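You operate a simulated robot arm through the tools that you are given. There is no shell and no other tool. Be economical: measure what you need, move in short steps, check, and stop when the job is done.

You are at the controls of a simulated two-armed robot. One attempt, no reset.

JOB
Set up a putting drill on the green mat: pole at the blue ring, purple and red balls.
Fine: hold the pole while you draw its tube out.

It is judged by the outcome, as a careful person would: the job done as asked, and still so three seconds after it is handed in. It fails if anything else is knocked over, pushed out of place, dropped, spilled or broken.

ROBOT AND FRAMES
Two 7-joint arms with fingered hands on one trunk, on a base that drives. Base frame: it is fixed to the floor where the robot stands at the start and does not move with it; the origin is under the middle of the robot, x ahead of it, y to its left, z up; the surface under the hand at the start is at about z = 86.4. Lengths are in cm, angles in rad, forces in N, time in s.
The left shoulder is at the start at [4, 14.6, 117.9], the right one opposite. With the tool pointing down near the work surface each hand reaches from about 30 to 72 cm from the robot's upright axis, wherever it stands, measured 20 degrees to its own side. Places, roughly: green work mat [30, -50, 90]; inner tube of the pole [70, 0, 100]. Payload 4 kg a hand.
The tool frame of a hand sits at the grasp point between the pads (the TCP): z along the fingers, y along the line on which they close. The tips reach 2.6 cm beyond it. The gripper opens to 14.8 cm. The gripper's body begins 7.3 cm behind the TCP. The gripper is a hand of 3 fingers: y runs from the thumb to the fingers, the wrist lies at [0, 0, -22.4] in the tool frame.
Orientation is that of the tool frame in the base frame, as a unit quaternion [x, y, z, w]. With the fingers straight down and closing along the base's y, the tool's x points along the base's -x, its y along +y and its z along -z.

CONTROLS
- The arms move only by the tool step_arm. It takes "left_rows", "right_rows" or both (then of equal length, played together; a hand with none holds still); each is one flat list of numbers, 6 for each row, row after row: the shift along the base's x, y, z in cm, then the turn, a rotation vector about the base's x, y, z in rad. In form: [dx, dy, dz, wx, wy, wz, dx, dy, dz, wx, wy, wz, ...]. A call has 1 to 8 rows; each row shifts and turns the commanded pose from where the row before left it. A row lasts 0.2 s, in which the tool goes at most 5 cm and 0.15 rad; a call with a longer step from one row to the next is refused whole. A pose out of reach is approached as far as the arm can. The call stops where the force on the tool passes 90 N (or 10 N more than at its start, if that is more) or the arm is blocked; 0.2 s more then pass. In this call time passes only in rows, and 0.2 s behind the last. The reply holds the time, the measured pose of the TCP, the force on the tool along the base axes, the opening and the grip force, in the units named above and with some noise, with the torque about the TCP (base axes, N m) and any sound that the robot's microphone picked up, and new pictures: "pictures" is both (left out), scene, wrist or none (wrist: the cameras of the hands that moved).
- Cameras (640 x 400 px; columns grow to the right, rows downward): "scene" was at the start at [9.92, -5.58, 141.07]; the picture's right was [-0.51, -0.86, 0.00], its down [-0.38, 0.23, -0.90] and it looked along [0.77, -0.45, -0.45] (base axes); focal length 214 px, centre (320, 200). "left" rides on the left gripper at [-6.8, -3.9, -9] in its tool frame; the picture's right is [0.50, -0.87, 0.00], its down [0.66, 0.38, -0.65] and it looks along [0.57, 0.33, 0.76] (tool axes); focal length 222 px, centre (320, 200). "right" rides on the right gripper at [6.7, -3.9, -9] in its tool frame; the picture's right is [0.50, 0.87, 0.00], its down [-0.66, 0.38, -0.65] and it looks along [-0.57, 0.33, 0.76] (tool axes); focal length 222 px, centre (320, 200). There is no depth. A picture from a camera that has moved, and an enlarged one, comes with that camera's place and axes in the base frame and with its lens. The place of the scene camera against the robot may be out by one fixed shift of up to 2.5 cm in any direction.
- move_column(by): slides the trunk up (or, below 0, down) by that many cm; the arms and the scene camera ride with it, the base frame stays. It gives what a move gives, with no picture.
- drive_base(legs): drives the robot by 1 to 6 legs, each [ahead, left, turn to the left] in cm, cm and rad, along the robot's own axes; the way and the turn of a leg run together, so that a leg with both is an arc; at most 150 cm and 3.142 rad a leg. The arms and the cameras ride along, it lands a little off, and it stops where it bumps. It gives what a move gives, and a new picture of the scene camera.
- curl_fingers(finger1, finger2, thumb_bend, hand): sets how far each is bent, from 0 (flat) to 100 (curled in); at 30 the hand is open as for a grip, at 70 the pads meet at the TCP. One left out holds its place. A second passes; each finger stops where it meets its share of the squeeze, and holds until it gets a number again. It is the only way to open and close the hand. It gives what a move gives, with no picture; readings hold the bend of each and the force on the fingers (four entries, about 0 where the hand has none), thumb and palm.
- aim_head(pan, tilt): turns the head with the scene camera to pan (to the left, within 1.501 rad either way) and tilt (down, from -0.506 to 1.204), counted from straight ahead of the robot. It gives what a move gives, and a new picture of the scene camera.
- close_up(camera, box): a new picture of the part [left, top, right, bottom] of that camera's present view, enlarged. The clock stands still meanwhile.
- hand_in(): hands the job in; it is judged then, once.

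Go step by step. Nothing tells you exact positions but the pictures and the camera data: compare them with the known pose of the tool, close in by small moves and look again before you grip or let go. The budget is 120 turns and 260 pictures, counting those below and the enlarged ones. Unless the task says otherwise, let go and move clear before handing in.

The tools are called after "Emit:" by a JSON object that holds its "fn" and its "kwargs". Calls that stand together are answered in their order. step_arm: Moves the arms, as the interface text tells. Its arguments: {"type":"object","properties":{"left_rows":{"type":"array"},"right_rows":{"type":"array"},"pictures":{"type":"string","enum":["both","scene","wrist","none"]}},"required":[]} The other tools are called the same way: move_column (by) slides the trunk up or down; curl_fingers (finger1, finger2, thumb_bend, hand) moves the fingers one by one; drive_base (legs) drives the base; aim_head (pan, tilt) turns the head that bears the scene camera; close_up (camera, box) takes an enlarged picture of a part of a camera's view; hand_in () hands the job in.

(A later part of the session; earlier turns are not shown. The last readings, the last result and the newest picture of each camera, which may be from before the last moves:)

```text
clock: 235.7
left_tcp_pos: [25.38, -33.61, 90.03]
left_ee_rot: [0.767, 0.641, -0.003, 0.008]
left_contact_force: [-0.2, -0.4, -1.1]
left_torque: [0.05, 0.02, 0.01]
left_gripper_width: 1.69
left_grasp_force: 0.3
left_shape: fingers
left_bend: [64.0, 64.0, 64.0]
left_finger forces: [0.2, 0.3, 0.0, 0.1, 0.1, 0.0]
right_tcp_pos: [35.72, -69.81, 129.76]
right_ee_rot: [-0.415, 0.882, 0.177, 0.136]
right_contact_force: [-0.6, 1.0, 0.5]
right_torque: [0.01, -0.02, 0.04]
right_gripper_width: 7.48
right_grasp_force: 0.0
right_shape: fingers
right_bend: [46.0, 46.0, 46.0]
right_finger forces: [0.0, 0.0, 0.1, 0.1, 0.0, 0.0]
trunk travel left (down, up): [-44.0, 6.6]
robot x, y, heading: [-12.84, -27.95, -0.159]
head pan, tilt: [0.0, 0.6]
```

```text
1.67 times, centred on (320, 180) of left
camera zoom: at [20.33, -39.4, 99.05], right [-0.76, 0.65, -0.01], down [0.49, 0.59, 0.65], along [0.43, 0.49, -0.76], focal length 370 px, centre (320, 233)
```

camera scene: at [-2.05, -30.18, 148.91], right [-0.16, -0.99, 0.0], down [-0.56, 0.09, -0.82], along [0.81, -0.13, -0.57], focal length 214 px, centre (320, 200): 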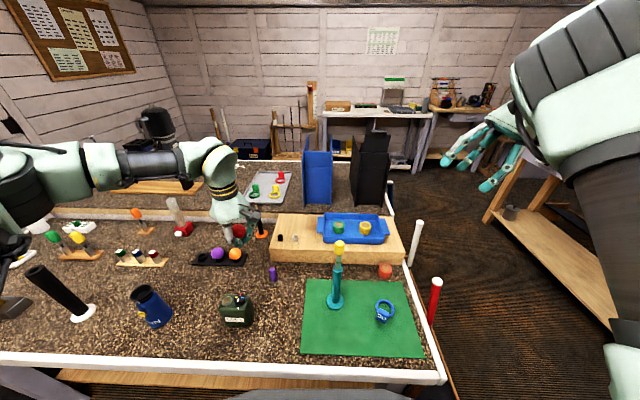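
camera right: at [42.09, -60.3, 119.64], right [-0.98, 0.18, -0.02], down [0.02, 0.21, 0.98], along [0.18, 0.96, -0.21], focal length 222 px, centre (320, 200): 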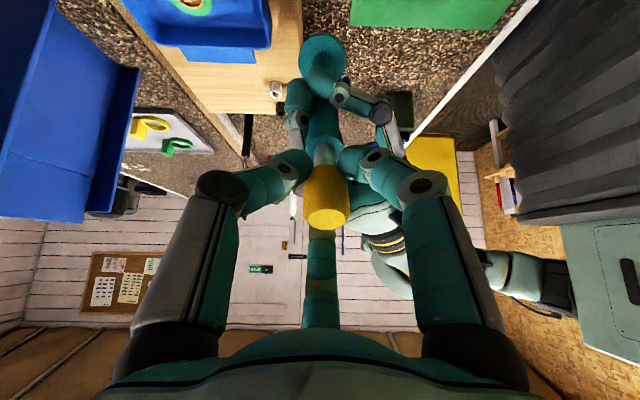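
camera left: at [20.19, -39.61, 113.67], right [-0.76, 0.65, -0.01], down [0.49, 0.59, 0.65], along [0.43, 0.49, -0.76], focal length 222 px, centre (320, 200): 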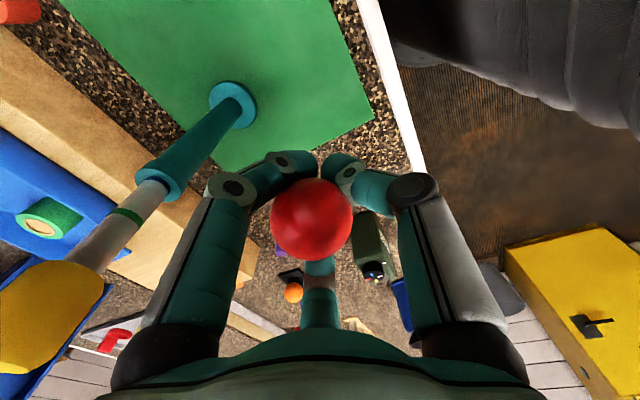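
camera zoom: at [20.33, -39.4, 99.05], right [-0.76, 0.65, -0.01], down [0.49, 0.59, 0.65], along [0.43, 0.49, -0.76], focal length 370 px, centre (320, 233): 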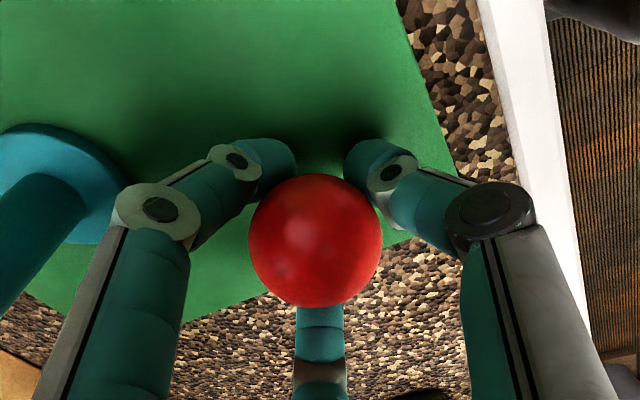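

Emit:
{"fn": "curl_fingers", "kwargs": {"hand": "left", "finger1": 61, "finger2": 61, "thumb_bend": 61}}

Emit:
{"fn": "curl_fingers", "kwargs": {"hand": "left", "finger1": 58, "finger2": 58, "thumb_bend": 58}}

Emit:
{"fn": "curl_fingers", "kwargs": {"hand": "left", "finger1": 53, "finger2": 53, "thumb_bend": 53}}

Emit:
{"fn": "close_up", "kwargs": {"camera": "left", "box": [180, 60, 460, 300]}}

```text
clock: 236.7
left_tcp_pos: [25.38, -33.55, 89.91]
left_ee_rot: [0.767, 0.641, -0.003, 0.007]
left_contact_force: [1.2, 0.3, -0.2]
left_torque: [0.05, 0.02, -0.01]
left_gripper_width: 2.64
left_grasp_force: 0.1
left_shape: fingers
left_bend: [61.0, 61.0, 61.0]
left_finger forces: [0.2, 0.2, 0.0, 0.0, 0.2, 0.1]
right_tcp_pos: [35.7, -69.81, 129.62]
right_ee_rot: [-0.414, 0.883, 0.175, 0.137]
right_contact_force: [0.5, 0.0, -0.5]
right_torque: [0.02, 0.02, 0.02]
right_gripper_width: 7.49
right_grasp_force: 0.0
right_shape: fingers
right_bend: [46.0, 46.0, 46.0]
right_finger forces: [0.0, 0.0, 0.1, 0.0, 0.0, 0.0]
trunk travel left (down, up): [-44.0, 6.6]
robot x, y, heading: [-12.73, -27.62, -0.159]
head pan, tilt: [0.0, 0.6]
```

```text
clock: 237.7
left_tcp_pos: [25.29, -33.63, 89.99]
left_ee_rot: [0.768, 0.641, -0.003, 0.008]
left_contact_force: [0.5, -0.4, -0.2]
left_torque: [0.03, -0.06, 0.0]
left_gripper_width: 3.83
left_grasp_force: 0.0
left_shape: fingers
left_bend: [57.0, 57.0, 57.0]
left_finger forces: [0.0, 0.0, 0.1, 0.0, 0.1, 0.0]
right_tcp_pos: [35.71, -69.76, 129.83]
right_ee_rot: [-0.414, 0.882, 0.175, 0.138]
right_contact_force: [0.2, -1.0, 0.3]
right_torque: [0.0, -0.01, -0.01]
right_gripper_width: 7.5
right_grasp_force: 0.1
right_shape: fingers
right_bend: [46.0, 46.0, 46.0]
right_finger forces: [0.1, 0.0, 0.0, 0.1, 0.0, 0.0]
trunk travel left (down, up): [-44.0, 6.6]
robot x, y, heading: [-13.01, -28.03, -0.157]
head pan, tilt: [0.0, 0.6]
```

```text
clock: 238.7
left_tcp_pos: [25.3, -33.66, 89.99]
left_ee_rot: [0.767, 0.641, -0.004, 0.008]
left_contact_force: [0.4, 0.2, -0.2]
left_torque: [-0.01, 0.01, -0.01]
left_gripper_width: 5.18
left_grasp_force: 0.1
left_shape: fingers
left_bend: [53.0, 53.0, 53.0]
left_finger forces: [0.0, 0.0, 0.0, 0.0, 0.1, 0.0]
right_tcp_pos: [35.55, -69.81, 129.65]
right_ee_rot: [-0.414, 0.883, 0.175, 0.138]
right_contact_force: [0.0, 0.2, 0.5]
right_torque: [0.0, 0.01, 0.0]
right_gripper_width: 7.49
right_grasp_force: 0.0
right_shape: fingers
right_bend: [46.0, 46.0, 46.0]
right_finger forces: [0.1, 0.0, 0.0, 0.0, 0.0, 0.0]
trunk travel left (down, up): [-44.0, 6.6]
robot x, y, heading: [-12.67, -28.03, -0.159]
head pan, tilt: [0.0, 0.6]
```

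```text
1.67 times, centred on (320, 180) of left
camera zoom: at [20.33, -39.4, 99.05], right [-0.76, 0.65, -0.01], down [0.49, 0.59, 0.65], along [0.43, 0.49, -0.76], focal length 370 px, centre (320, 233)
```

zoom: 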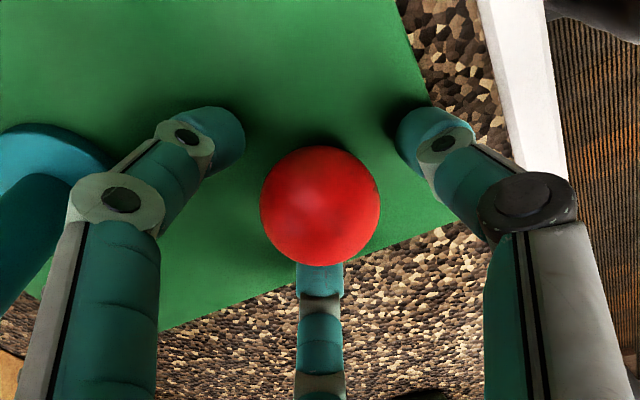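

The red ball rests on the mat. I'll open, rise, drive back left, and bring the hand above the purple ball.

Emit:
{"fn": "curl_fingers", "kwargs": {"hand": "left", "finger1": 47, "finger2": 47, "thumb_bend": 47}}

Emit:
{"fn": "step_arm", "kwargs": {"left_rows": [0, 0, 1.5, 0, 0, 0, 0, 0, 2.5, 0, 0, 0, 0, 0, 4, 0, 0, 0, 0, 0, 4, 0, 0, 0, 0, 0, 4, 0, 0, 0, 0, 0, 3, 0, 0, 0], "pictures": "wrist"}}

Emit:
{"fn": "drive_base", "kwargs": {"legs": [[6, 20, 0]]}}

Emit:
{"fn": "step_arm", "kwargs": {"left_rows": [2.7, 1.7, -1, 0, 0, 0, 2.7, 1.7, -1, 0, 0, 0, 2.7, 1.7, -1, 0, 0, 0, 2.7, 1.7, -1, 0, 0, 0, 2.7, 1.7, -1, 0, 0, 0, 2.7, 1.7, -1, 0, 0, 0, 2.7, 1.7, -1.5, 0, 0, 0, 2.7, 1.7, -1.5, 0, 0, 0], "pictures": "wrist"}}

```text
clock: 239.7
left_tcp_pos: [25.17, -33.66, 90.02]
left_ee_rot: [0.767, 0.641, -0.002, 0.007]
left_contact_force: [-0.8, -0.6, -0.2]
left_torque: [0.01, -0.01, 0.0]
left_gripper_width: 7.16
left_grasp_force: 0.0
left_shape: fingers
left_bend: [47.0, 47.0, 47.0]
left_finger forces: [0.0, 0.0, 0.1, 0.0, 0.0, 0.0]
right_tcp_pos: [35.72, -69.8, 129.85]
right_ee_rot: [-0.415, 0.882, 0.175, 0.137]
right_contact_force: [0.5, 0.1, -0.2]
right_torque: [-0.03, 0.0, 0.01]
right_gripper_width: 7.46
right_grasp_force: 0.1
right_shape: fingers
right_bend: [46.0, 46.0, 46.0]
right_finger forces: [0.0, 0.1, 0.0, 0.0, 0.1, 0.0]
trunk travel left (down, up): [-44.0, 6.6]
robot x, y, heading: [-12.86, -28.1, -0.157]
head pan, tilt: [0.0, 0.6]
```

```text
clock: 241.1
left_tcp_pos: [25.0, -33.48, 109.12]
left_ee_rot: [0.768, 0.641, -0.002, 0.006]
left_contact_force: [0.5, 0.0, -0.3]
left_torque: [0.02, 0.01, 0.01]
left_gripper_width: 7.15
left_grasp_force: 0.0
left_shape: fingers
left_bend: [47.0, 47.0, 47.0]
left_finger forces: [0.0, 0.1, 0.0, 0.0, 0.1, 0.0]
right_tcp_pos: [35.67, -69.8, 129.79]
right_ee_rot: [-0.414, 0.883, 0.175, 0.138]
right_contact_force: [0.2, -0.3, 0.8]
right_torque: [-0.02, -0.05, -0.02]
right_gripper_width: 7.49
right_grasp_force: 0.0
right_shape: fingers
right_bend: [46.0, 46.0, 46.0]
right_finger forces: [0.0, 0.0, 0.0, 0.1, 0.0, 0.0]
trunk travel left (down, up): [-44.0, 6.6]
robot x, y, heading: [-13.04, -27.56, -0.158]
head pan, tilt: [0.0, 0.6]
camera left: at [20.05, -39.23, 118.13], right [-0.76, 0.65, -0.01], down [0.49, 0.59, 0.65], along [0.43, 0.49, -0.76], focal length 222 px, centre (320, 200)
```

left: 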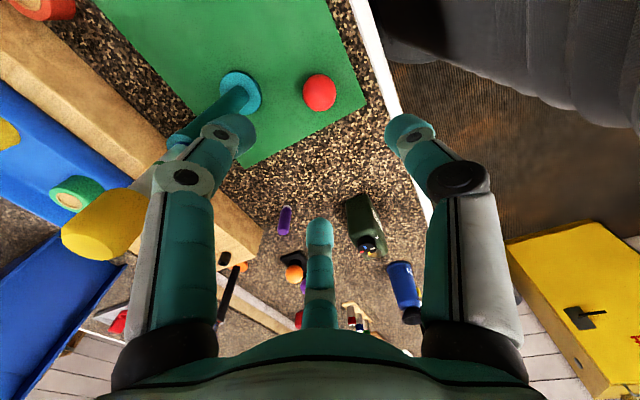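

```text
clock: 242.7
left_tcp_pos: [34.1, -15.0, 109.07]
left_ee_rot: [0.77, 0.638, -0.002, 0.007]
left_contact_force: [-0.6, -0.1, -0.7]
left_torque: [-0.01, -0.03, 0.0]
left_gripper_width: 7.15
left_grasp_force: 0.2
left_shape: fingers
left_bend: [47.0, 47.0, 47.0]
left_finger forces: [0.1, 0.1, 0.1, 0.0, 0.1, 0.1]
right_tcp_pos: [44.35, -51.45, 129.69]
right_ee_rot: [-0.411, 0.884, 0.176, 0.139]
right_contact_force: [-0.3, 0.3, -0.2]
right_torque: [0.01, 0.01, -0.02]
right_gripper_width: 7.48
right_grasp_force: 0.1
right_shape: fingers
right_bend: [46.0, 46.0, 46.0]
right_finger forces: [0.1, 0.1, 0.0, 0.1, 0.0, 0.0]
trunk travel left (down, up): [-44.0, 6.6]
robot x, y, heading: [-3.81, -8.9, -0.16]
head pan, tilt: [0.0, 0.6]
camera scene: at [6.77, -12.0, 148.93], right [-0.17, -0.99, 0.0], down [-0.56, 0.1, -0.83], along [0.81, -0.14, -0.56], focal length 214 px, centre (320, 200)
```

scene: 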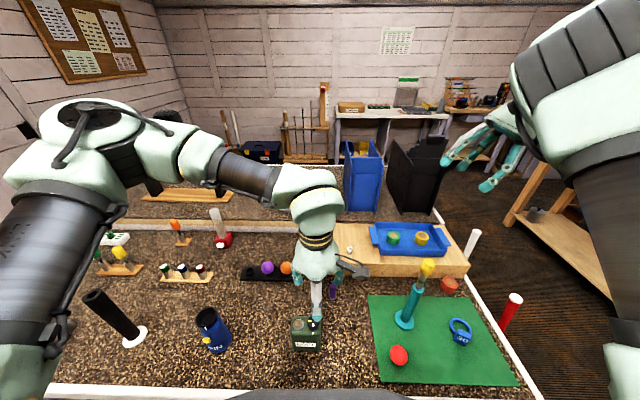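

```text
clock: 244.5
left_tcp_pos: [55.95, -1.26, 99.92]
left_ee_rot: [0.77, 0.639, -0.003, 0.007]
left_contact_force: [-0.4, 0.9, 0.0]
left_torque: [0.01, 0.02, 0.0]
left_gripper_width: 7.15
left_grasp_force: 0.0
left_shape: fingers
left_bend: [47.0, 47.0, 47.0]
left_finger forces: [0.0, 0.0, 0.0, 0.0, 0.0, 0.1]
right_tcp_pos: [44.76, -51.13, 129.67]
right_ee_rot: [-0.41, 0.885, 0.175, 0.138]
right_contact_force: [-0.1, -0.1, -0.5]
right_torque: [0.02, -0.01, -0.01]
right_gripper_width: 7.49
right_grasp_force: 0.1
right_shape: fingers
right_bend: [46.0, 46.0, 46.0]
right_finger forces: [0.0, 0.0, 0.1, 0.0, 0.0, 0.0]
trunk travel left (down, up): [-44.0, 6.6]
robot x, y, heading: [-3.84, -9.06, -0.166]
head pan, tilt: [0.0, 0.6]
camera left: at [50.95, -6.9, 108.92], right [-0.76, 0.65, -0.01], down [0.49, 0.58, 0.65], along [0.43, 0.48, -0.76], focal length 222 px, centre (320, 200)
```

left: 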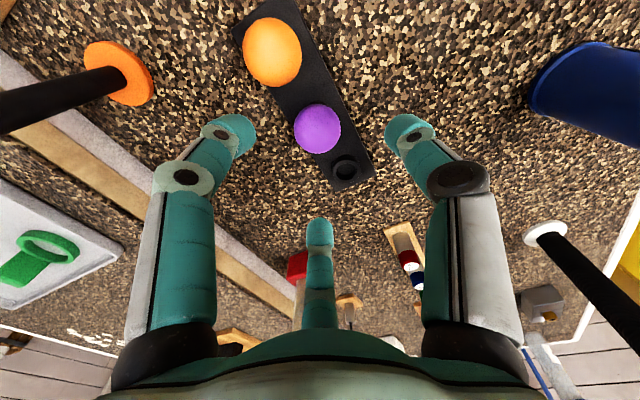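

The red ball stayed put on the mat. Purple is at (56.35,-1.5); I'll descend slightly higher on it this time and close lightly.

Emit:
{"fn": "curl_fingers", "kwargs": {"hand": "left", "finger1": 50, "finger2": 50, "thumb_bend": 50}}

Emit:
{"fn": "step_arm", "kwargs": {"left_rows": [0.2, -0.1, -2.9, 0, 0, 0, 0.2, -0.1, -2.9, 0, 0, 0, 0, 0, -2.9, 0, 0, 0], "pictures": "none"}}

Emit:
{"fn": "curl_fingers", "kwargs": {"hand": "left", "finger1": 66, "finger2": 66, "thumb_bend": 66}}

Emit:
{"fn": "close_up", "kwargs": {"camera": "left", "box": [180, 60, 460, 300]}}

```text
clock: 245.5
left_tcp_pos: [55.95, -1.22, 99.93]
left_ee_rot: [0.77, 0.638, -0.003, 0.007]
left_contact_force: [0.1, 0.6, -0.4]
left_torque: [0.03, 0.01, 0.01]
left_gripper_width: 6.27
left_grasp_force: 0.0
left_shape: fingers
left_bend: [50.0, 50.0, 50.0]
left_finger forces: [0.1, 0.1, 0.0, 0.1, 0.0, 0.0]
right_tcp_pos: [44.67, -51.21, 129.81]
right_ee_rot: [-0.41, 0.884, 0.175, 0.138]
right_contact_force: [-0.6, 0.0, -0.3]
right_torque: [0.03, -0.02, 0.05]
right_gripper_width: 7.49
right_grasp_force: 0.0
right_shape: fingers
right_bend: [46.0, 46.0, 46.0]
right_finger forces: [0.0, 0.0, 0.1, 0.0, 0.0, 0.0]
trunk travel left (down, up): [-44.0, 6.6]
robot x, y, heading: [-4.14, -9.46, -0.165]
head pan, tilt: [0.0, 0.6]
```

```text
clock: 246.3
left_tcp_pos: [56.32, -1.56, 91.46]
left_ee_rot: [0.769, 0.639, -0.003, 0.008]
left_contact_force: [0.3, -0.5, -0.6]
left_torque: [-0.04, 0.01, -0.02]
left_gripper_width: 6.27
left_grasp_force: 0.1
left_shape: fingers
left_bend: [50.0, 50.0, 50.0]
left_finger forces: [0.1, 0.0, 0.0, 0.0, 0.0, 0.1]
right_tcp_pos: [44.57, -51.19, 129.68]
right_ee_rot: [-0.411, 0.884, 0.176, 0.138]
right_contact_force: [-0.3, 0.4, 0.1]
right_torque: [0.03, 0.01, 0.01]
right_gripper_width: 7.49
right_grasp_force: 0.0
right_shape: fingers
right_bend: [46.0, 46.0, 46.0]
right_finger forces: [0.0, 0.0, 0.0, 0.0, 0.0, 0.0]
trunk travel left (down, up): [-44.0, 6.6]
robot x, y, heading: [-3.71, -8.9, -0.162]
head pan, tilt: [0.0, 0.6]
```

```text
clock: 247.3
left_tcp_pos: [56.27, -1.34, 91.36]
left_ee_rot: [0.769, 0.639, -0.003, 0.007]
left_contact_force: [-0.7, -0.4, 0.1]
left_torque: [-0.03, 0.0, -0.01]
left_gripper_width: 2.79
left_grasp_force: 8.6
left_shape: fingers
left_bend: [60.0, 59.0, 62.0]
left_finger forces: [4.7, 6.0, 0.1, 0.0, 6.2, 0.0]
right_tcp_pos: [44.55, -51.17, 129.66]
right_ee_rot: [-0.411, 0.883, 0.176, 0.139]
right_contact_force: [-1.1, -0.2, 0.6]
right_torque: [-0.04, 0.0, 0.01]
right_gripper_width: 7.48
right_grasp_force: 0.1
right_shape: fingers
right_bend: [46.0, 46.0, 46.0]
right_finger forces: [0.0, 0.0, 0.0, 0.0, 0.0, 0.0]
trunk travel left (down, up): [-44.0, 6.6]
robot x, y, heading: [-3.81, -8.94, -0.168]
head pan, tilt: [0.0, 0.6]
```

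```text
1.67 times, centred on (320, 180) of left
camera zoom: at [51.27, -7.2, 100.47], right [-0.76, 0.65, -0.01], down [0.49, 0.58, 0.65], along [0.43, 0.49, -0.76], focal length 370 px, centre (320, 233)
```

zoom: 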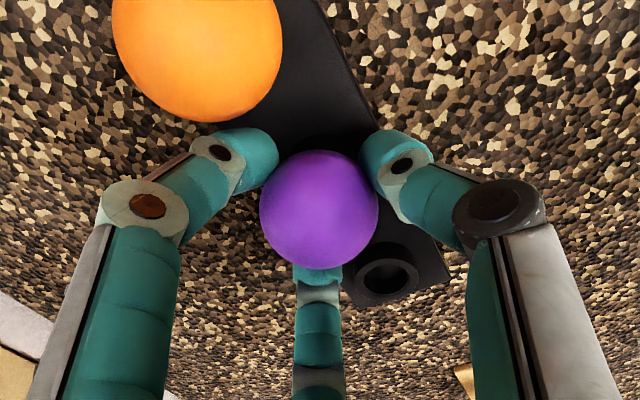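

Good firm grip. I'll lift the purple ball, drive right/back, and bring it around the pole to the mat's near edge.

Emit:
{"fn": "step_arm", "kwargs": {"left_rows": [0, 0, 2, 0, 0, 0, 0, 0, 3, 0, 0, 0, 0, 0, 4, 0, 0, 0, -2, 0, 4, 0, 0, 0, -3, 0, 4, 0, 0, 0], "pictures": "none"}}

Emit:
{"fn": "drive_base", "kwargs": {"legs": [[-6, -26, 0]]}}

Emit:
{"fn": "step_arm", "kwargs": {"left_rows": [-3.75, -0.5, 0, 0, 0, 0, -3.75, -0.5, 0, 0, 0, 0, -3.75, -0.5, 0, 0, 0, 0, -3.75, -0.5, 0, 0, 0, 0, -3.75, -0.5, 0, 0, 0, 0], "pictures": "none"}}

Emit:
{"fn": "step_arm", "kwargs": {"left_rows": [0, -3.6, 0, 0, 0, 0, 0, -3.6, 0, 0, 0, 0, 0, -3.6, 0, 0, 0, 0, 0, -3.6, 0, 0, 0, 0, 0, 0, -3, 0, 0, 0, 0, 0, -3, 0, 0, 0], "pictures": "both"}}

```text
clock: 248.5
left_tcp_pos: [50.92, -1.42, 108.41]
left_ee_rot: [0.769, 0.639, -0.002, 0.008]
left_contact_force: [-1.5, 0.6, -0.5]
left_torque: [0.0, -0.03, -0.03]
left_gripper_width: 2.79
left_grasp_force: 8.5
left_shape: fingers
left_bend: [60.0, 59.0, 62.0]
left_finger forces: [4.8, 5.8, 0.0, 0.0, 6.2, 0.0]
right_tcp_pos: [44.34, -51.14, 129.82]
right_ee_rot: [-0.411, 0.884, 0.174, 0.138]
right_contact_force: [0.7, -0.3, 0.0]
right_torque: [0.0, 0.02, -0.02]
right_gripper_width: 7.47
right_grasp_force: 0.0
right_shape: fingers
right_bend: [46.0, 46.0, 46.0]
right_finger forces: [0.0, 0.1, 0.0, 0.1, 0.1, 0.1]
trunk travel left (down, up): [-44.0, 6.6]
robot x, y, heading: [-4.13, -8.76, -0.172]
head pan, tilt: [0.0, 0.6]
```

```text
clock: 250.4
left_tcp_pos: [41.04, -25.54, 108.25]
left_ee_rot: [0.768, 0.64, -0.004, 0.008]
left_contact_force: [0.9, 0.0, 0.0]
left_torque: [-0.01, 0.0, -0.02]
left_gripper_width: 2.79
left_grasp_force: 8.2
left_shape: fingers
left_bend: [60.0, 59.0, 62.0]
left_finger forces: [4.8, 5.9, 0.0, 0.0, 6.1, 0.0]
right_tcp_pos: [34.75, -75.24, 129.69]
right_ee_rot: [-0.413, 0.884, 0.174, 0.137]
right_contact_force: [-0.1, 0.6, 0.0]
right_torque: [0.01, 0.02, -0.01]
right_gripper_width: 7.48
right_grasp_force: 0.1
right_shape: fingers
right_bend: [46.0, 46.0, 46.0]
right_finger forces: [0.1, 0.0, 0.1, 0.0, 0.0, 0.0]
trunk travel left (down, up): [-44.0, 6.6]
robot x, y, heading: [-13.66, -33.26, -0.162]
head pan, tilt: [0.0, 0.6]
camera scene: at [-3.03, -35.75, 148.92], right [-0.16, -0.99, 0.0], down [-0.56, 0.09, -0.82], along [0.81, -0.13, -0.57], focal length 214 px, centre (320, 200)
```

scene: 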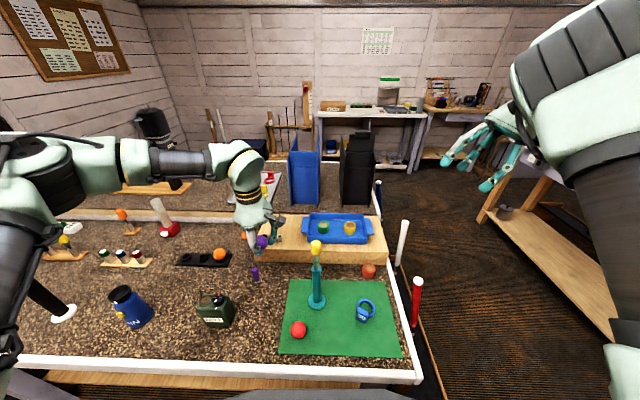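

```text
clock: 251.6
left_tcp_pos: [22.17, -28.14, 108.15]
left_ee_rot: [0.768, 0.641, -0.002, 0.008]
left_contact_force: [0.1, -0.3, 0.5]
left_torque: [0.02, 0.01, 0.0]
left_gripper_width: 2.75
left_grasp_force: 7.9
left_shape: fingers
left_bend: [60.0, 59.0, 62.0]
left_finger forces: [4.8, 5.8, 0.1, 0.1, 6.1, 0.1]
right_tcp_pos: [34.54, -75.29, 129.66]
right_ee_rot: [-0.413, 0.883, 0.176, 0.137]
right_contact_force: [0.0, -0.2, 0.2]
right_torque: [0.01, 0.01, -0.02]
right_gripper_width: 7.49
right_grasp_force: 0.0
right_shape: fingers
right_bend: [46.0, 46.0, 46.0]
right_finger forces: [0.1, 0.0, 0.0, 0.1, 0.0, 0.1]
trunk travel left (down, up): [-44.0, 6.6]
robot x, y, heading: [-14.14, -33.06, -0.16]
head pan, tilt: [0.0, 0.6]
```

```text
clock: 253.0
left_tcp_pos: [22.17, -42.5, 102.14]
left_ee_rot: [0.768, 0.64, -0.004, 0.008]
left_contact_force: [0.5, -0.3, -0.8]
left_torque: [0.04, 0.02, 0.01]
left_gripper_width: 2.76
left_grasp_force: 8.3
left_shape: fingers
left_bend: [60.0, 59.0, 62.0]
left_finger forces: [4.8, 5.7, 0.1, 0.1, 6.0, 0.0]
right_tcp_pos: [34.84, -75.32, 129.62]
right_ee_rot: [-0.412, 0.884, 0.175, 0.138]
right_contact_force: [0.2, -0.7, -1.0]
right_torque: [-0.01, -0.01, 0.03]
right_gripper_width: 7.49
right_grasp_force: 0.0
right_shape: fingers
right_bend: [46.0, 46.0, 46.0]
right_finger forces: [0.0, 0.1, 0.1, 0.0, 0.1, 0.0]
trunk travel left (down, up): [-44.0, 6.6]
robot x, y, heading: [-14.19, -33.23, -0.162]
head pan, tilt: [0.0, 0.6]
camera scene: at [-3.06, -35.95, 148.92], right [-0.16, -0.99, 0.0], down [-0.56, 0.09, -0.82], along [0.81, -0.13, -0.57], focal length 214 px, centre (320, 200)
camera left: at [17.17, -48.24, 111.17], right [-0.76, 0.65, -0.01], down [0.49, 0.59, 0.65], along [0.43, 0.49, -0.76], focal length 222 px, centre (320, 200)
```

scene: 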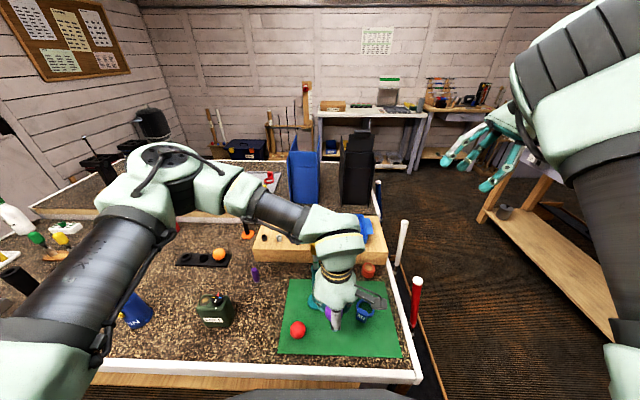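
left: 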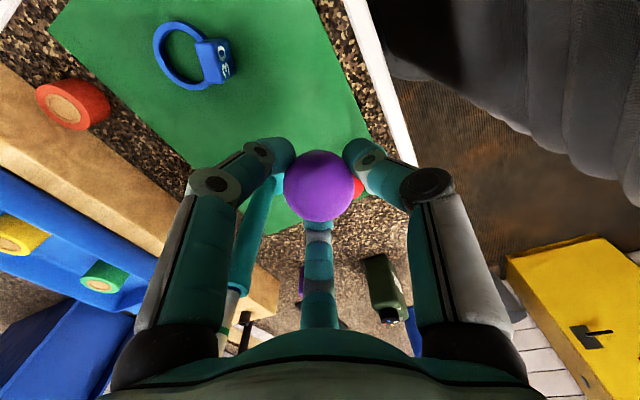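

The purple ball is over a good spot (about 4 cm inside the near edge). Lowering until it touches.

Emit:
{"fn": "step_arm", "kwargs": {"left_rows": [0.3, 0, -3, 0, 0, 0, 0.3, 0, -3, 0, 0, 0, 0, 0, -3, 0, 0, 0, 0, 0, -2, 0, 0, 0], "pictures": "none"}}

Emit:
{"fn": "step_arm", "kwargs": {"left_rows": [0, 0, -0.5, 0, 0, 0], "pictures": "none"}}

Emit:
{"fn": "step_arm", "kwargs": {"left_rows": [0, 0, -0.4, 0, 0, 0], "pictures": "none"}}

Emit:
{"fn": "step_arm", "kwargs": {"left_rows": [0, 0, -0.3, 0, 0, 0], "pictures": "wrist"}}

```text
clock: 254.0
left_tcp_pos: [22.72, -42.44, 91.06]
left_ee_rot: [0.768, 0.64, -0.004, 0.007]
left_contact_force: [-0.4, -0.6, -0.5]
left_torque: [-0.01, 0.0, -0.02]
left_gripper_width: 2.75
left_grasp_force: 8.5
left_shape: fingers
left_bend: [60.0, 59.0, 62.0]
left_finger forces: [4.8, 5.7, 0.1, 0.0, 6.1, 0.1]
right_tcp_pos: [34.63, -75.37, 129.72]
right_ee_rot: [-0.413, 0.883, 0.175, 0.138]
right_contact_force: [0.1, 0.6, 0.4]
right_torque: [-0.02, -0.02, -0.01]
right_gripper_width: 7.49
right_grasp_force: 0.0
right_shape: fingers
right_bend: [46.0, 46.0, 46.0]
right_finger forces: [0.0, 0.1, 0.0, 0.1, 0.1, 0.0]
trunk travel left (down, up): [-44.0, 6.6]
robot x, y, heading: [-14.08, -33.7, -0.164]
head pan, tilt: [0.0, 0.6]
```

```text
clock: 254.4
left_tcp_pos: [22.73, -42.56, 90.59]
left_ee_rot: [0.768, 0.64, -0.004, 0.007]
left_contact_force: [0.7, -0.7, -0.8]
left_torque: [0.05, 0.01, 0.01]
left_gripper_width: 2.77
left_grasp_force: 8.2
left_shape: fingers
left_bend: [60.0, 59.0, 62.0]
left_finger forces: [4.9, 5.6, 0.0, 0.1, 6.0, 0.1]
right_tcp_pos: [34.62, -75.47, 129.69]
right_ee_rot: [-0.413, 0.883, 0.175, 0.137]
right_contact_force: [1.1, 0.1, 0.6]
right_torque: [0.03, 0.0, -0.02]
right_gripper_width: 7.51
right_grasp_force: 0.2
right_shape: fingers
right_bend: [46.0, 46.0, 46.0]
right_finger forces: [0.1, 0.0, 0.0, 0.1, 0.0, 0.0]
trunk travel left (down, up): [-44.0, 6.6]
robot x, y, heading: [-13.81, -33.16, -0.163]
head pan, tilt: [0.0, 0.6]
```

```text
clock: 254.8
left_tcp_pos: [22.78, -42.49, 90.33]
left_ee_rot: [0.768, 0.64, -0.003, 0.007]
left_contact_force: [-0.2, -0.4, -0.2]
left_torque: [0.02, 0.04, 0.0]
left_gripper_width: 2.76
left_grasp_force: 8.4
left_shape: fingers
left_bend: [60.0, 59.0, 62.0]
left_finger forces: [4.9, 5.7, 0.1, 0.0, 6.0, 0.0]
right_tcp_pos: [34.71, -75.3, 129.6]
right_ee_rot: [-0.412, 0.883, 0.176, 0.137]
right_contact_force: [0.8, -0.2, 0.5]
right_torque: [-0.03, -0.01, -0.02]
right_gripper_width: 7.48
right_grasp_force: 0.1
right_shape: fingers
right_bend: [46.0, 46.0, 46.0]
right_finger forces: [0.1, 0.0, 0.0, 0.1, 0.0, 0.0]
trunk travel left (down, up): [-44.0, 6.6]
robot x, y, heading: [-14.02, -33.29, -0.161]
head pan, tilt: [0.0, 0.6]
```

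```text
clock: 255.2
left_tcp_pos: [22.72, -42.49, 90.13]
left_ee_rot: [0.768, 0.64, -0.003, 0.007]
left_contact_force: [-0.4, 0.4, -0.1]
left_torque: [-0.04, 0.0, 0.01]
left_gripper_width: 2.74
left_grasp_force: 8.1
left_shape: fingers
left_bend: [60.0, 59.0, 62.0]
left_finger forces: [4.8, 5.6, 0.1, 0.0, 5.9, 0.0]
right_tcp_pos: [34.57, -75.43, 129.66]
right_ee_rot: [-0.413, 0.883, 0.175, 0.137]
right_contact_force: [-0.5, 0.5, 0.4]
right_torque: [-0.02, 0.01, 0.01]
right_gripper_width: 7.5
right_grasp_force: 0.0
right_shape: fingers
right_bend: [46.0, 46.0, 46.0]
right_finger forces: [0.1, 0.0, 0.1, 0.0, 0.0, 0.0]
trunk travel left (down, up): [-44.0, 6.6]
robot x, y, heading: [-14.09, -33.28, -0.16]
head pan, tilt: [0.0, 0.6]
camera left: at [17.82, -48.3, 99.06], right [-0.76, 0.65, -0.01], down [0.49, 0.59, 0.65], along [0.43, 0.49, -0.76], focal length 222 px, centre (320, 200)
```

left: 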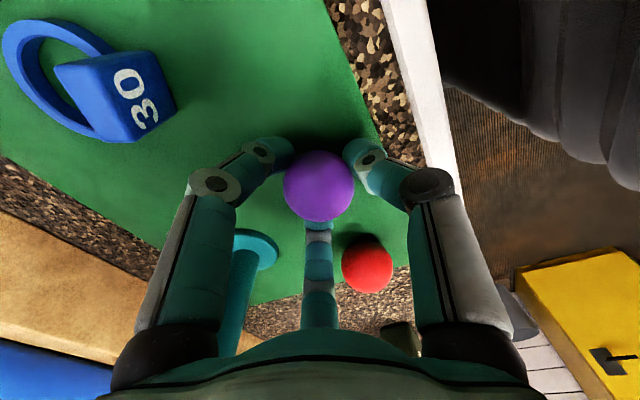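

Emit:
{"fn": "step_arm", "kwargs": {"left_rows": [0, 0, -0.4, 0, 0, 0], "pictures": "none"}}

Emit:
{"fn": "step_arm", "kwargs": {"left_rows": [0, 0, -0.3, 0, 0, 0], "pictures": "none"}}

Emit:
{"fn": "curl_fingers", "kwargs": {"hand": "left", "finger1": 57, "finger2": 57, "thumb_bend": 58}}

Emit:
{"fn": "curl_fingers", "kwargs": {"hand": "left", "finger1": 53, "finger2": 53, "thumb_bend": 53}}

Emit:
{"fn": "curl_fingers", "kwargs": {"hand": "left", "finger1": 47, "finger2": 47, "thumb_bend": 47}}

Emit:
{"fn": "step_arm", "kwargs": {"left_rows": [0, 0, 1.5, 0, 0, 0, 0, 0, 3, 0, 0, 0, 0, 0, 4, 0, 0, 0, 0, 0, 4, 0, 0, 0, 0, 0, 4, 0, 0, 0], "pictures": "wrist"}}

```text
clock: 255.6
left_tcp_pos: [22.79, -42.54, 89.64]
left_ee_rot: [0.768, 0.64, -0.002, 0.007]
left_contact_force: [-0.5, -0.5, 0.2]
left_torque: [0.01, 0.01, -0.01]
left_gripper_width: 1.83
left_grasp_force: 3.0
left_shape: fingers
left_bend: [63.0, 63.0, 65.0]
left_finger forces: [1.9, 2.2, 0.1, 0.1, 2.2, 0.0]
right_tcp_pos: [34.69, -75.33, 129.78]
right_ee_rot: [-0.412, 0.883, 0.176, 0.138]
right_contact_force: [-0.4, 0.8, 0.8]
right_torque: [0.02, -0.03, 0.02]
right_gripper_width: 7.49
right_grasp_force: 0.0
right_shape: fingers
right_bend: [46.0, 46.0, 46.0]
right_finger forces: [0.0, 0.0, 0.0, 0.0, 0.0, 0.0]
trunk travel left (down, up): [-44.0, 6.6]
robot x, y, heading: [-13.92, -33.26, -0.162]
head pan, tilt: [0.0, 0.6]
```

```text
clock: 256.0
left_tcp_pos: [22.98, -42.56, 89.43]
left_ee_rot: [0.768, 0.64, -0.002, 0.009]
left_contact_force: [2.0, 2.0, 7.9]
left_torque: [0.19, -0.13, 0.0]
left_gripper_width: 1.33
left_grasp_force: 6.0
left_shape: fingers
left_bend: [65.0, 64.0, 66.0]
left_finger forces: [0.9, 9.2, 0.0, 0.2, 1.6, 0.0]
right_tcp_pos: [34.66, -75.3, 129.79]
right_ee_rot: [-0.412, 0.884, 0.174, 0.138]
right_contact_force: [0.7, 0.2, -0.1]
right_torque: [-0.01, -0.01, -0.01]
right_gripper_width: 7.5
right_grasp_force: 0.0
right_shape: fingers
right_bend: [46.0, 46.0, 46.0]
right_finger forces: [0.0, 0.0, 0.0, 0.0, 0.1, 0.1]
trunk travel left (down, up): [-44.0, 6.6]
robot x, y, heading: [-14.02, -33.39, -0.157]
head pan, tilt: [0.0, 0.6]
```

```text
clock: 257.0
left_tcp_pos: [22.7, -42.61, 89.56]
left_ee_rot: [0.769, 0.639, -0.002, 0.009]
left_contact_force: [3.0, -2.0, 33.4]
left_torque: [-0.06, -0.14, 0.05]
left_gripper_width: 2.46
left_grasp_force: 17.4
left_shape: fingers
left_bend: [60.0, 61.0, 61.0]
left_finger forces: [11.8, 12.6, 0.0, 0.0, 10.0, 0.0]
right_tcp_pos: [34.39, -75.36, 129.77]
right_ee_rot: [-0.412, 0.883, 0.175, 0.138]
right_contact_force: [0.0, -0.8, -0.6]
right_torque: [0.0, -0.01, -0.02]
right_gripper_width: 7.47
right_grasp_force: 0.1
right_shape: fingers
right_bend: [46.0, 46.0, 46.0]
right_finger forces: [0.0, 0.0, 0.0, 0.0, 0.0, 0.0]
trunk travel left (down, up): [-44.0, 6.6]
robot x, y, heading: [-13.29, -33.55, -0.164]
head pan, tilt: [0.0, 0.6]
```

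```text
clock: 258.0
left_tcp_pos: [22.76, -42.62, 89.51]
left_ee_rot: [0.768, 0.641, -0.002, 0.01]
left_contact_force: [4.3, -1.1, 35.8]
left_torque: [-0.03, -0.08, 0.0]
left_gripper_width: 2.64
left_grasp_force: 18.6
left_shape: fingers
left_bend: [59.0, 61.0, 60.0]
left_finger forces: [12.3, 12.4, 0.0, 0.0, 12.2, 0.1]
right_tcp_pos: [34.38, -75.36, 129.79]
right_ee_rot: [-0.413, 0.883, 0.175, 0.138]
right_contact_force: [0.4, 0.5, -0.4]
right_torque: [0.02, -0.02, -0.01]
right_gripper_width: 7.47
right_grasp_force: 0.0
right_shape: fingers
right_bend: [46.0, 46.0, 46.0]
right_finger forces: [0.1, 0.1, 0.0, 0.0, 0.1, 0.0]
trunk travel left (down, up): [-44.0, 6.6]
robot x, y, heading: [-13.69, -33.3, -0.158]
head pan, tilt: [0.0, 0.6]
```

```text
clock: 259.0
left_tcp_pos: [22.66, -42.56, 89.56]
left_ee_rot: [0.768, 0.64, -0.003, 0.009]
left_contact_force: [3.7, -0.5, 40.7]
left_torque: [0.08, 0.04, -0.06]
left_gripper_width: 3.6
left_grasp_force: 21.4
left_shape: fingers
left_bend: [55.0, 57.0, 56.0]
left_finger forces: [10.9, 11.7, 0.0, 0.0, 18.3, 0.0]
right_tcp_pos: [34.38, -75.4, 129.84]
right_ee_rot: [-0.413, 0.883, 0.176, 0.139]
right_contact_force: [-0.1, -0.2, 0.0]
right_torque: [-0.01, -0.02, -0.01]
right_gripper_width: 7.49
right_grasp_force: 0.1
right_shape: fingers
right_bend: [46.0, 46.0, 46.0]
right_finger forces: [0.0, 0.1, 0.0, 0.0, 0.1, 0.0]
trunk travel left (down, up): [-44.0, 6.6]
robot x, y, heading: [-14.12, -33.15, -0.166]
head pan, tilt: [0.0, 0.6]
```

```text
clock: 260.2
left_tcp_pos: [22.74, -42.64, 105.86]
left_ee_rot: [0.768, 0.64, -0.002, 0.006]
left_contact_force: [0.8, -0.5, -0.3]
left_torque: [0.0, -0.04, 0.0]
left_gripper_width: 7.15
left_grasp_force: 0.1
left_shape: fingers
left_bend: [47.0, 47.0, 47.0]
left_finger forces: [0.1, 0.0, 0.0, 0.0, 0.0, 0.0]
right_tcp_pos: [34.58, -75.46, 129.83]
right_ee_rot: [-0.412, 0.884, 0.175, 0.137]
right_contact_force: [-0.3, -0.1, -0.1]
right_torque: [0.0, -0.03, -0.01]
right_gripper_width: 7.52
right_grasp_force: 0.0
right_shape: fingers
right_bend: [46.0, 46.0, 46.0]
right_finger forces: [0.0, 0.1, 0.1, 0.1, 0.1, 0.0]
trunk travel left (down, up): [-44.0, 6.6]
robot x, y, heading: [-13.8, -33.43, -0.166]
head pan, tilt: [0.0, 0.6]
camera left: at [17.79, -48.37, 114.86], right [-0.76, 0.65, -0.01], down [0.49, 0.59, 0.65], along [0.43, 0.49, -0.76], focal length 222 px, centre (320, 200)
```

left: 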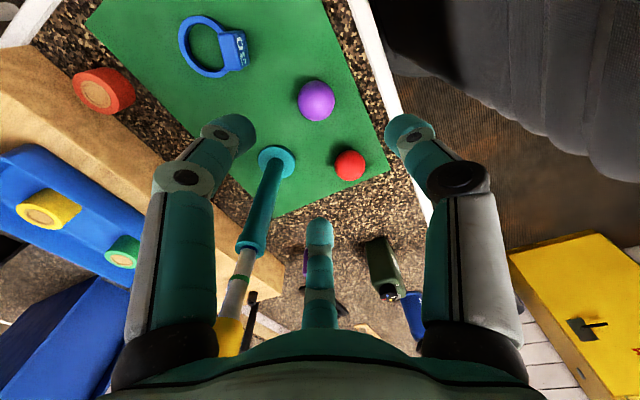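

Both balls and the pole are well set on the mat. Now I'll take the blue "30" marker back: move over its block at (25.9,-51.7), aligning the thumb with its number face.

Emit:
{"fn": "step_arm", "kwargs": {"left_rows": [0.8, -2.3, 0, 0, 0, -0.14, 0.8, -2.3, 0, 0, 0, -0.14, 0.8, -2.3, 0, 0, 0, -0.14, 0.8, -2.2, 0, 0, 0, -0.14, 0, 0, -4, 0, 0, 0, 0, 0, -3, 0, 0, 0], "pictures": "wrist"}}

Emit:
{"fn": "close_up", "kwargs": {"camera": "scene", "box": [260, 230, 420, 370]}}

```text
clock: 261.6
left_tcp_pos: [26.09, -51.9, 98.9]
left_ee_rot: [0.915, 0.403, -0.005, 0.006]
left_contact_force: [-0.5, -0.4, 0.4]
left_torque: [-0.04, -0.04, -0.02]
left_gripper_width: 7.12
left_grasp_force: 0.0
left_shape: fingers
left_bend: [47.0, 47.0, 47.0]
left_finger forces: [0.1, 0.0, 0.1, 0.1, 0.0, 0.0]
right_tcp_pos: [34.78, -75.3, 129.62]
right_ee_rot: [-0.413, 0.883, 0.176, 0.137]
right_contact_force: [0.0, 0.6, 0.1]
right_torque: [0.03, -0.01, 0.01]
right_gripper_width: 7.5
right_grasp_force: 0.1
right_shape: fingers
right_bend: [46.0, 46.0, 46.0]
right_finger forces: [0.1, 0.0, 0.0, 0.0, 0.1, 0.0]
trunk travel left (down, up): [-44.0, 6.6]
robot x, y, heading: [-13.63, -33.2, -0.16]
head pan, tilt: [0.0, 0.6]
camera left: at [18.8, -53.95, 107.87], right [-0.3, 0.95, -0.01], down [0.72, 0.24, 0.65], along [0.62, 0.18, -0.76], focal length 222 px, centre (320, 200)
```

left: 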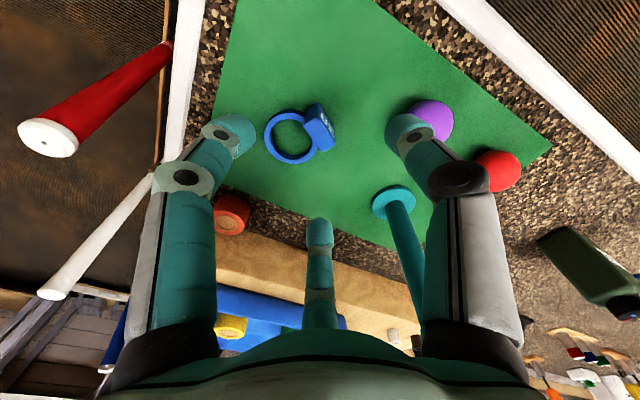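

```text
2.86 times, centred on (340, 300) of scene
camera zoom: at [-3.07, -35.99, 148.92], right [-0.16, -0.99, 0.0], down [-0.56, 0.09, -0.82], along [0.81, -0.13, -0.57], focal length 613 px, centre (263, -86)
```

zoom: 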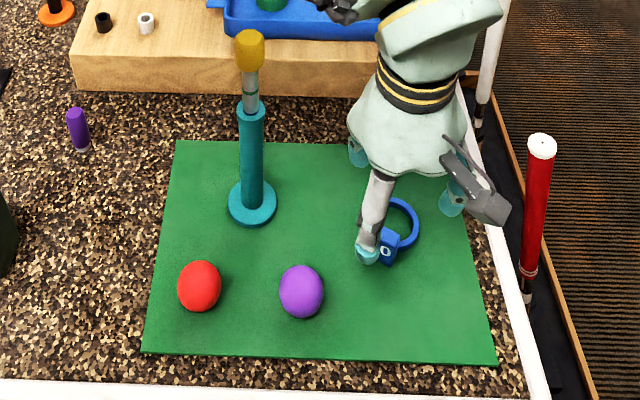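

The drill layout looks good. Descending on the marker's block and gripping it.

Emit:
{"fn": "step_arm", "kwargs": {"left_rows": [-0.4, 0, -3, 0, 0, 0, 0, 0, -3, 0, 0, 0, 0, 0, -2.2, 0, 0, 0], "pictures": "none"}}

Emit:
{"fn": "curl_fingers", "kwargs": {"hand": "left", "finger1": 60, "finger2": 60, "thumb_bend": 60}}

Emit:
{"fn": "curl_fingers", "kwargs": {"hand": "left", "finger1": 76, "finger2": 76, "thumb_bend": 76}}

Emit:
{"fn": "step_arm", "kwargs": {"left_rows": [0, 0, 1, 0, 0, 0, 0, 0, 2, 0, 0, 0], "pictures": "wrist"}}

```text
clock: 262.4
left_tcp_pos: [25.64, -51.81, 90.75]
left_ee_rot: [0.915, 0.403, -0.005, 0.005]
left_contact_force: [-0.3, 0.8, -0.2]
left_torque: [0.0, -0.01, -0.05]
left_gripper_width: 7.17
left_grasp_force: 0.0
left_shape: fingers
left_bend: [47.0, 47.0, 47.0]
left_finger forces: [0.1, 0.1, 0.1, 0.0, 0.0, 0.1]
right_tcp_pos: [34.65, -75.53, 129.61]
right_ee_rot: [-0.413, 0.883, 0.175, 0.138]
right_contact_force: [0.1, 0.5, 0.4]
right_torque: [0.01, 0.05, 0.0]
right_gripper_width: 7.52
right_grasp_force: 0.0
right_shape: fingers
right_bend: [46.0, 46.0, 46.0]
right_finger forces: [0.0, 0.0, 0.0, 0.1, 0.1, 0.1]
trunk travel left (down, up): [-44.0, 6.6]
robot x, y, heading: [-13.87, -33.43, -0.163]
head pan, tilt: [0.0, 0.6]
```

```text
clock: 263.4
left_tcp_pos: [25.77, -51.69, 90.83]
left_ee_rot: [0.915, 0.403, -0.005, 0.007]
left_contact_force: [0.6, -0.3, -0.4]
left_torque: [-0.03, 0.01, 0.01]
left_gripper_width: 3.0
left_grasp_force: 0.0
left_shape: fingers
left_bend: [60.0, 60.0, 60.0]
left_finger forces: [0.0, 0.1, 0.0, 0.0, 0.0, 0.0]
right_tcp_pos: [34.78, -75.44, 129.75]
right_ee_rot: [-0.412, 0.883, 0.175, 0.138]
right_contact_force: [-0.5, 0.8, -0.1]
right_torque: [0.0, -0.04, -0.02]
right_gripper_width: 7.49
right_grasp_force: 0.1
right_shape: fingers
right_bend: [46.0, 46.0, 46.0]
right_finger forces: [0.0, 0.0, 0.0, 0.0, 0.0, 0.1]
trunk travel left (down, up): [-44.0, 6.6]
robot x, y, heading: [-14.2, -33.04, -0.168]
head pan, tilt: [0.0, 0.6]
```

```text
clock: 264.4
left_tcp_pos: [25.62, -51.62, 90.77]
left_ee_rot: [0.916, 0.402, -0.005, 0.006]
left_contact_force: [0.7, -0.3, 0.0]
left_torque: [0.0, 0.0, -0.02]
left_gripper_width: 0.97
left_grasp_force: 16.7
left_shape: fingers
left_bend: [72.0, 63.0, 67.0]
left_finger forces: [10.6, 10.4, 0.0, 0.0, 11.4, 0.0]
right_tcp_pos: [34.69, -75.34, 129.64]
right_ee_rot: [-0.413, 0.883, 0.175, 0.137]
right_contact_force: [0.3, 0.3, 0.8]
right_torque: [0.01, 0.03, 0.0]
right_gripper_width: 7.49
right_grasp_force: 0.1
right_shape: fingers
right_bend: [46.0, 46.0, 46.0]
right_finger forces: [0.1, 0.1, 0.1, 0.0, 0.1, 0.1]
trunk travel left (down, up): [-44.0, 6.6]
robot x, y, heading: [-13.8, -33.31, -0.163]
head pan, tilt: [0.0, 0.6]
```

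```text
clock: 265.0
left_tcp_pos: [25.72, -51.67, 93.74]
left_ee_rot: [0.915, 0.403, -0.005, 0.006]
left_contact_force: [-0.5, -0.1, 0.0]
left_torque: [0.0, -0.03, 0.0]
left_gripper_width: 0.96
left_grasp_force: 16.4
left_shape: fingers
left_bend: [72.0, 63.0, 67.0]
left_finger forces: [10.6, 10.4, 0.0, 0.0, 11.4, 0.1]
right_tcp_pos: [34.5, -75.4, 129.8]
right_ee_rot: [-0.413, 0.883, 0.174, 0.138]
right_contact_force: [0.0, -0.2, 0.8]
right_torque: [0.02, 0.01, 0.02]
right_gripper_width: 7.49
right_grasp_force: 0.0
right_shape: fingers
right_bend: [46.0, 46.0, 46.0]
right_finger forces: [0.0, 0.0, 0.0, 0.1, 0.1, 0.0]
trunk travel left (down, up): [-44.0, 6.6]
robot x, y, heading: [-13.67, -33.05, -0.167]
head pan, tilt: [0.0, 0.6]
camera left: at [18.35, -53.81, 102.82], right [-0.3, 0.95, -0.01], down [0.72, 0.24, 0.65], along [0.62, 0.19, -0.76], focal length 222 px, centre (320, 200)
```

left: 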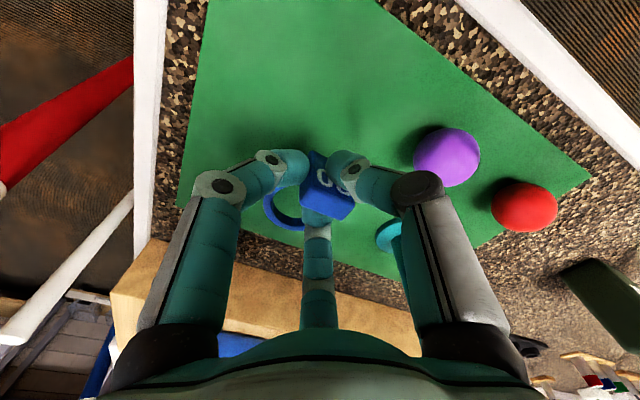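

The marker is held. I'll lift it high and drive round the bench by the known route.

Emit:
{"fn": "step_arm", "kwargs": {"left_rows": [0, 0, 4, 0, 0, 0, 0, 0, 4, 0, 0, 0, 0, 0, 4, 0, 0, 0, 0, 0.5, 4, 0, 0, 0, 0, 1, 4, 0, 0, 0, 0, 2, 4, 0, 0, 0, 0, 2, 3, 0, 0, 0], "pictures": "none"}}

Emit:
{"fn": "drive_base", "kwargs": {"legs": [[-20, 0, 0], [0, -125, 0], [140, 0, 0], [70, 0, 0]]}}

```text
clock: 266.6
left_tcp_pos: [25.67, -46.07, 120.75]
left_ee_rot: [0.915, 0.403, -0.005, 0.006]
left_contact_force: [-0.6, 0.5, -1.3]
left_torque: [0.0, 0.01, 0.01]
left_gripper_width: 0.91
left_grasp_force: 16.0
left_shape: fingers
left_bend: [72.0, 63.0, 67.0]
left_finger forces: [10.5, 10.5, 0.0, 0.1, 11.1, 0.0]
right_tcp_pos: [34.62, -75.3, 129.67]
right_ee_rot: [-0.412, 0.884, 0.173, 0.138]
right_contact_force: [0.3, -0.4, 0.4]
right_torque: [-0.02, -0.01, -0.04]
right_gripper_width: 7.48
right_grasp_force: 0.1
right_shape: fingers
right_bend: [46.0, 46.0, 46.0]
right_finger forces: [0.1, 0.0, 0.0, 0.0, 0.1, 0.1]
trunk travel left (down, up): [-44.0, 6.6]
robot x, y, heading: [-13.99, -33.56, -0.161]
head pan, tilt: [0.0, 0.6]
```

```text
clock: 284.3
left_tcp_pos: [198.43, -195.39, 120.6]
left_ee_rot: [0.911, 0.412, -0.005, 0.007]
left_contact_force: [-1.2, 0.6, -0.2]
left_torque: [0.0, -0.01, 0.01]
left_gripper_width: 0.92
left_grasp_force: 16.5
left_shape: fingers
left_bend: [72.0, 63.0, 67.0]
left_finger forces: [10.5, 10.4, 0.1, 0.1, 11.2, 0.1]
right_tcp_pos: [207.84, -224.46, 129.67]
right_ee_rot: [-0.421, 0.879, 0.176, 0.136]
right_contact_force: [-0.1, 0.4, -1.0]
right_torque: [-0.01, -0.07, -0.03]
right_gripper_width: 7.49
right_grasp_force: 0.1
right_shape: fingers
right_bend: [46.0, 46.0, 46.0]
right_finger forces: [0.0, 0.0, 0.0, 0.0, 0.0, 0.0]
trunk travel left (down, up): [-44.0, 6.6]
robot x, y, heading: [158.5, -183.53, -0.146]
head pan, tilt: [0.0, 0.6]
camera scene: at [169.17, -185.77, 148.93], right [-0.14, -0.99, 0.0], down [-0.56, 0.08, -0.83], along [0.82, -0.12, -0.56], focal length 214 px, centre (320, 200)
```

scene: 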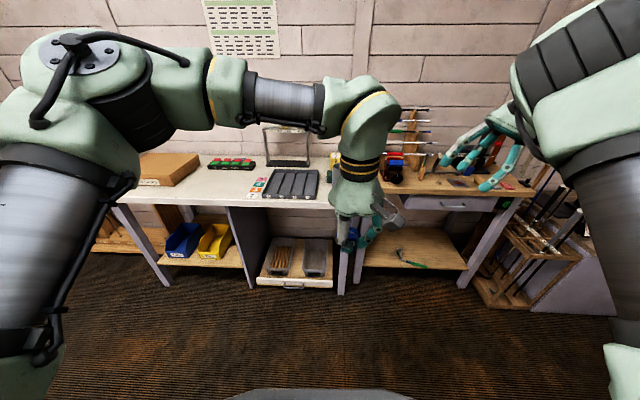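

Emit:
{"fn": "drive_base", "kwargs": {"legs": [[0, 150, 0], [0, 24, 0], [0, 0, 3.13], [24, 4, 0]]}}

Emit:
{"fn": "aim_head", "kwargs": {"pan": 0.1, "tilt": 0.85}}

```text
clock: 301.9
left_tcp_pos: [120.25, -2.48, 120.76]
left_ee_rot: [-0.419, 0.908, 0.006, 0.004]
left_contact_force: [-0.2, -0.7, 0.8]
left_torque: [0.0, -0.01, 0.0]
left_gripper_width: 0.89
left_grasp_force: 15.7
left_shape: fingers
left_bend: [72.0, 63.0, 67.0]
left_finger forces: [10.7, 9.6, 0.0, 0.0, 10.1, 0.0]
right_tcp_pos: [110.29, 26.42, 129.74]
right_ee_rot: [0.876, 0.429, -0.135, 0.177]
right_contact_force: [-0.3, -0.6, -0.3]
right_torque: [-0.01, 0.01, 0.0]
right_gripper_width: 7.47
right_grasp_force: 0.0
right_shape: fingers
right_bend: [46.0, 46.0, 46.0]
right_finger forces: [0.0, 0.0, 0.0, 0.1, 0.0, 0.1]
trunk travel left (down, up): [-44.0, 6.6]
robot x, y, heading: [160.21, -13.51, 3.016]
head pan, tilt: [0.0, 0.6]
camera scene: at [149.56, -13.44, 148.95], right [0.13, 0.99, 0.0], down [0.56, -0.07, -0.83], along [-0.82, 0.1, -0.56], focal length 214 px, centre (320, 200)
```

scene: 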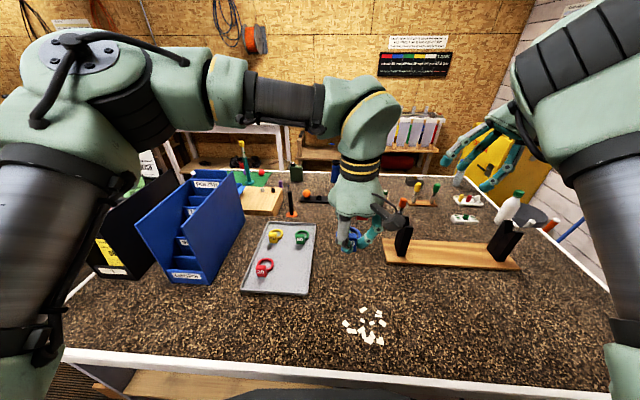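

```text
clock: 302.6
left_tcp_pos: [119.9, -2.42, 120.65]
left_ee_rot: [-0.42, 0.908, 0.006, 0.005]
left_contact_force: [0.7, -0.5, -0.4]
left_torque: [0.01, -0.02, 0.03]
left_gripper_width: 0.91
left_grasp_force: 15.2
left_shape: fingers
left_bend: [72.0, 63.0, 67.0]
left_finger forces: [10.8, 9.6, 0.1, 0.0, 10.0, 0.0]
right_tcp_pos: [109.91, 26.44, 129.64]
right_ee_rot: [0.875, 0.429, -0.134, 0.178]
right_contact_force: [0.3, -0.7, -0.8]
right_torque: [0.01, -0.01, -0.02]
right_gripper_width: 7.47
right_grasp_force: 0.2
right_shape: fingers
right_bend: [46.0, 46.0, 46.0]
right_finger forces: [0.1, 0.0, 0.1, 0.0, 0.0, 0.1]
trunk travel left (down, up): [-44.0, 6.6]
robot x, y, heading: [160.42, -13.94, 3.016]
head pan, tilt: [0.099, 0.85]
camera scene: at [150.09, -14.34, 146.83], right [0.03, 1.0, 0.0], down [0.75, -0.02, -0.66], along [-0.66, 0.02, -0.75], focal length 214 px, centre (320, 200)
```

scene: 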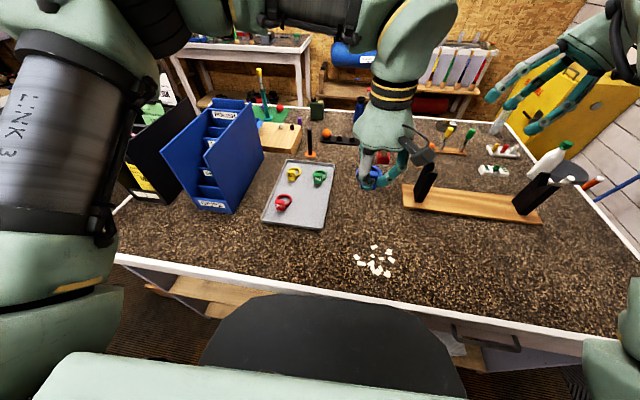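

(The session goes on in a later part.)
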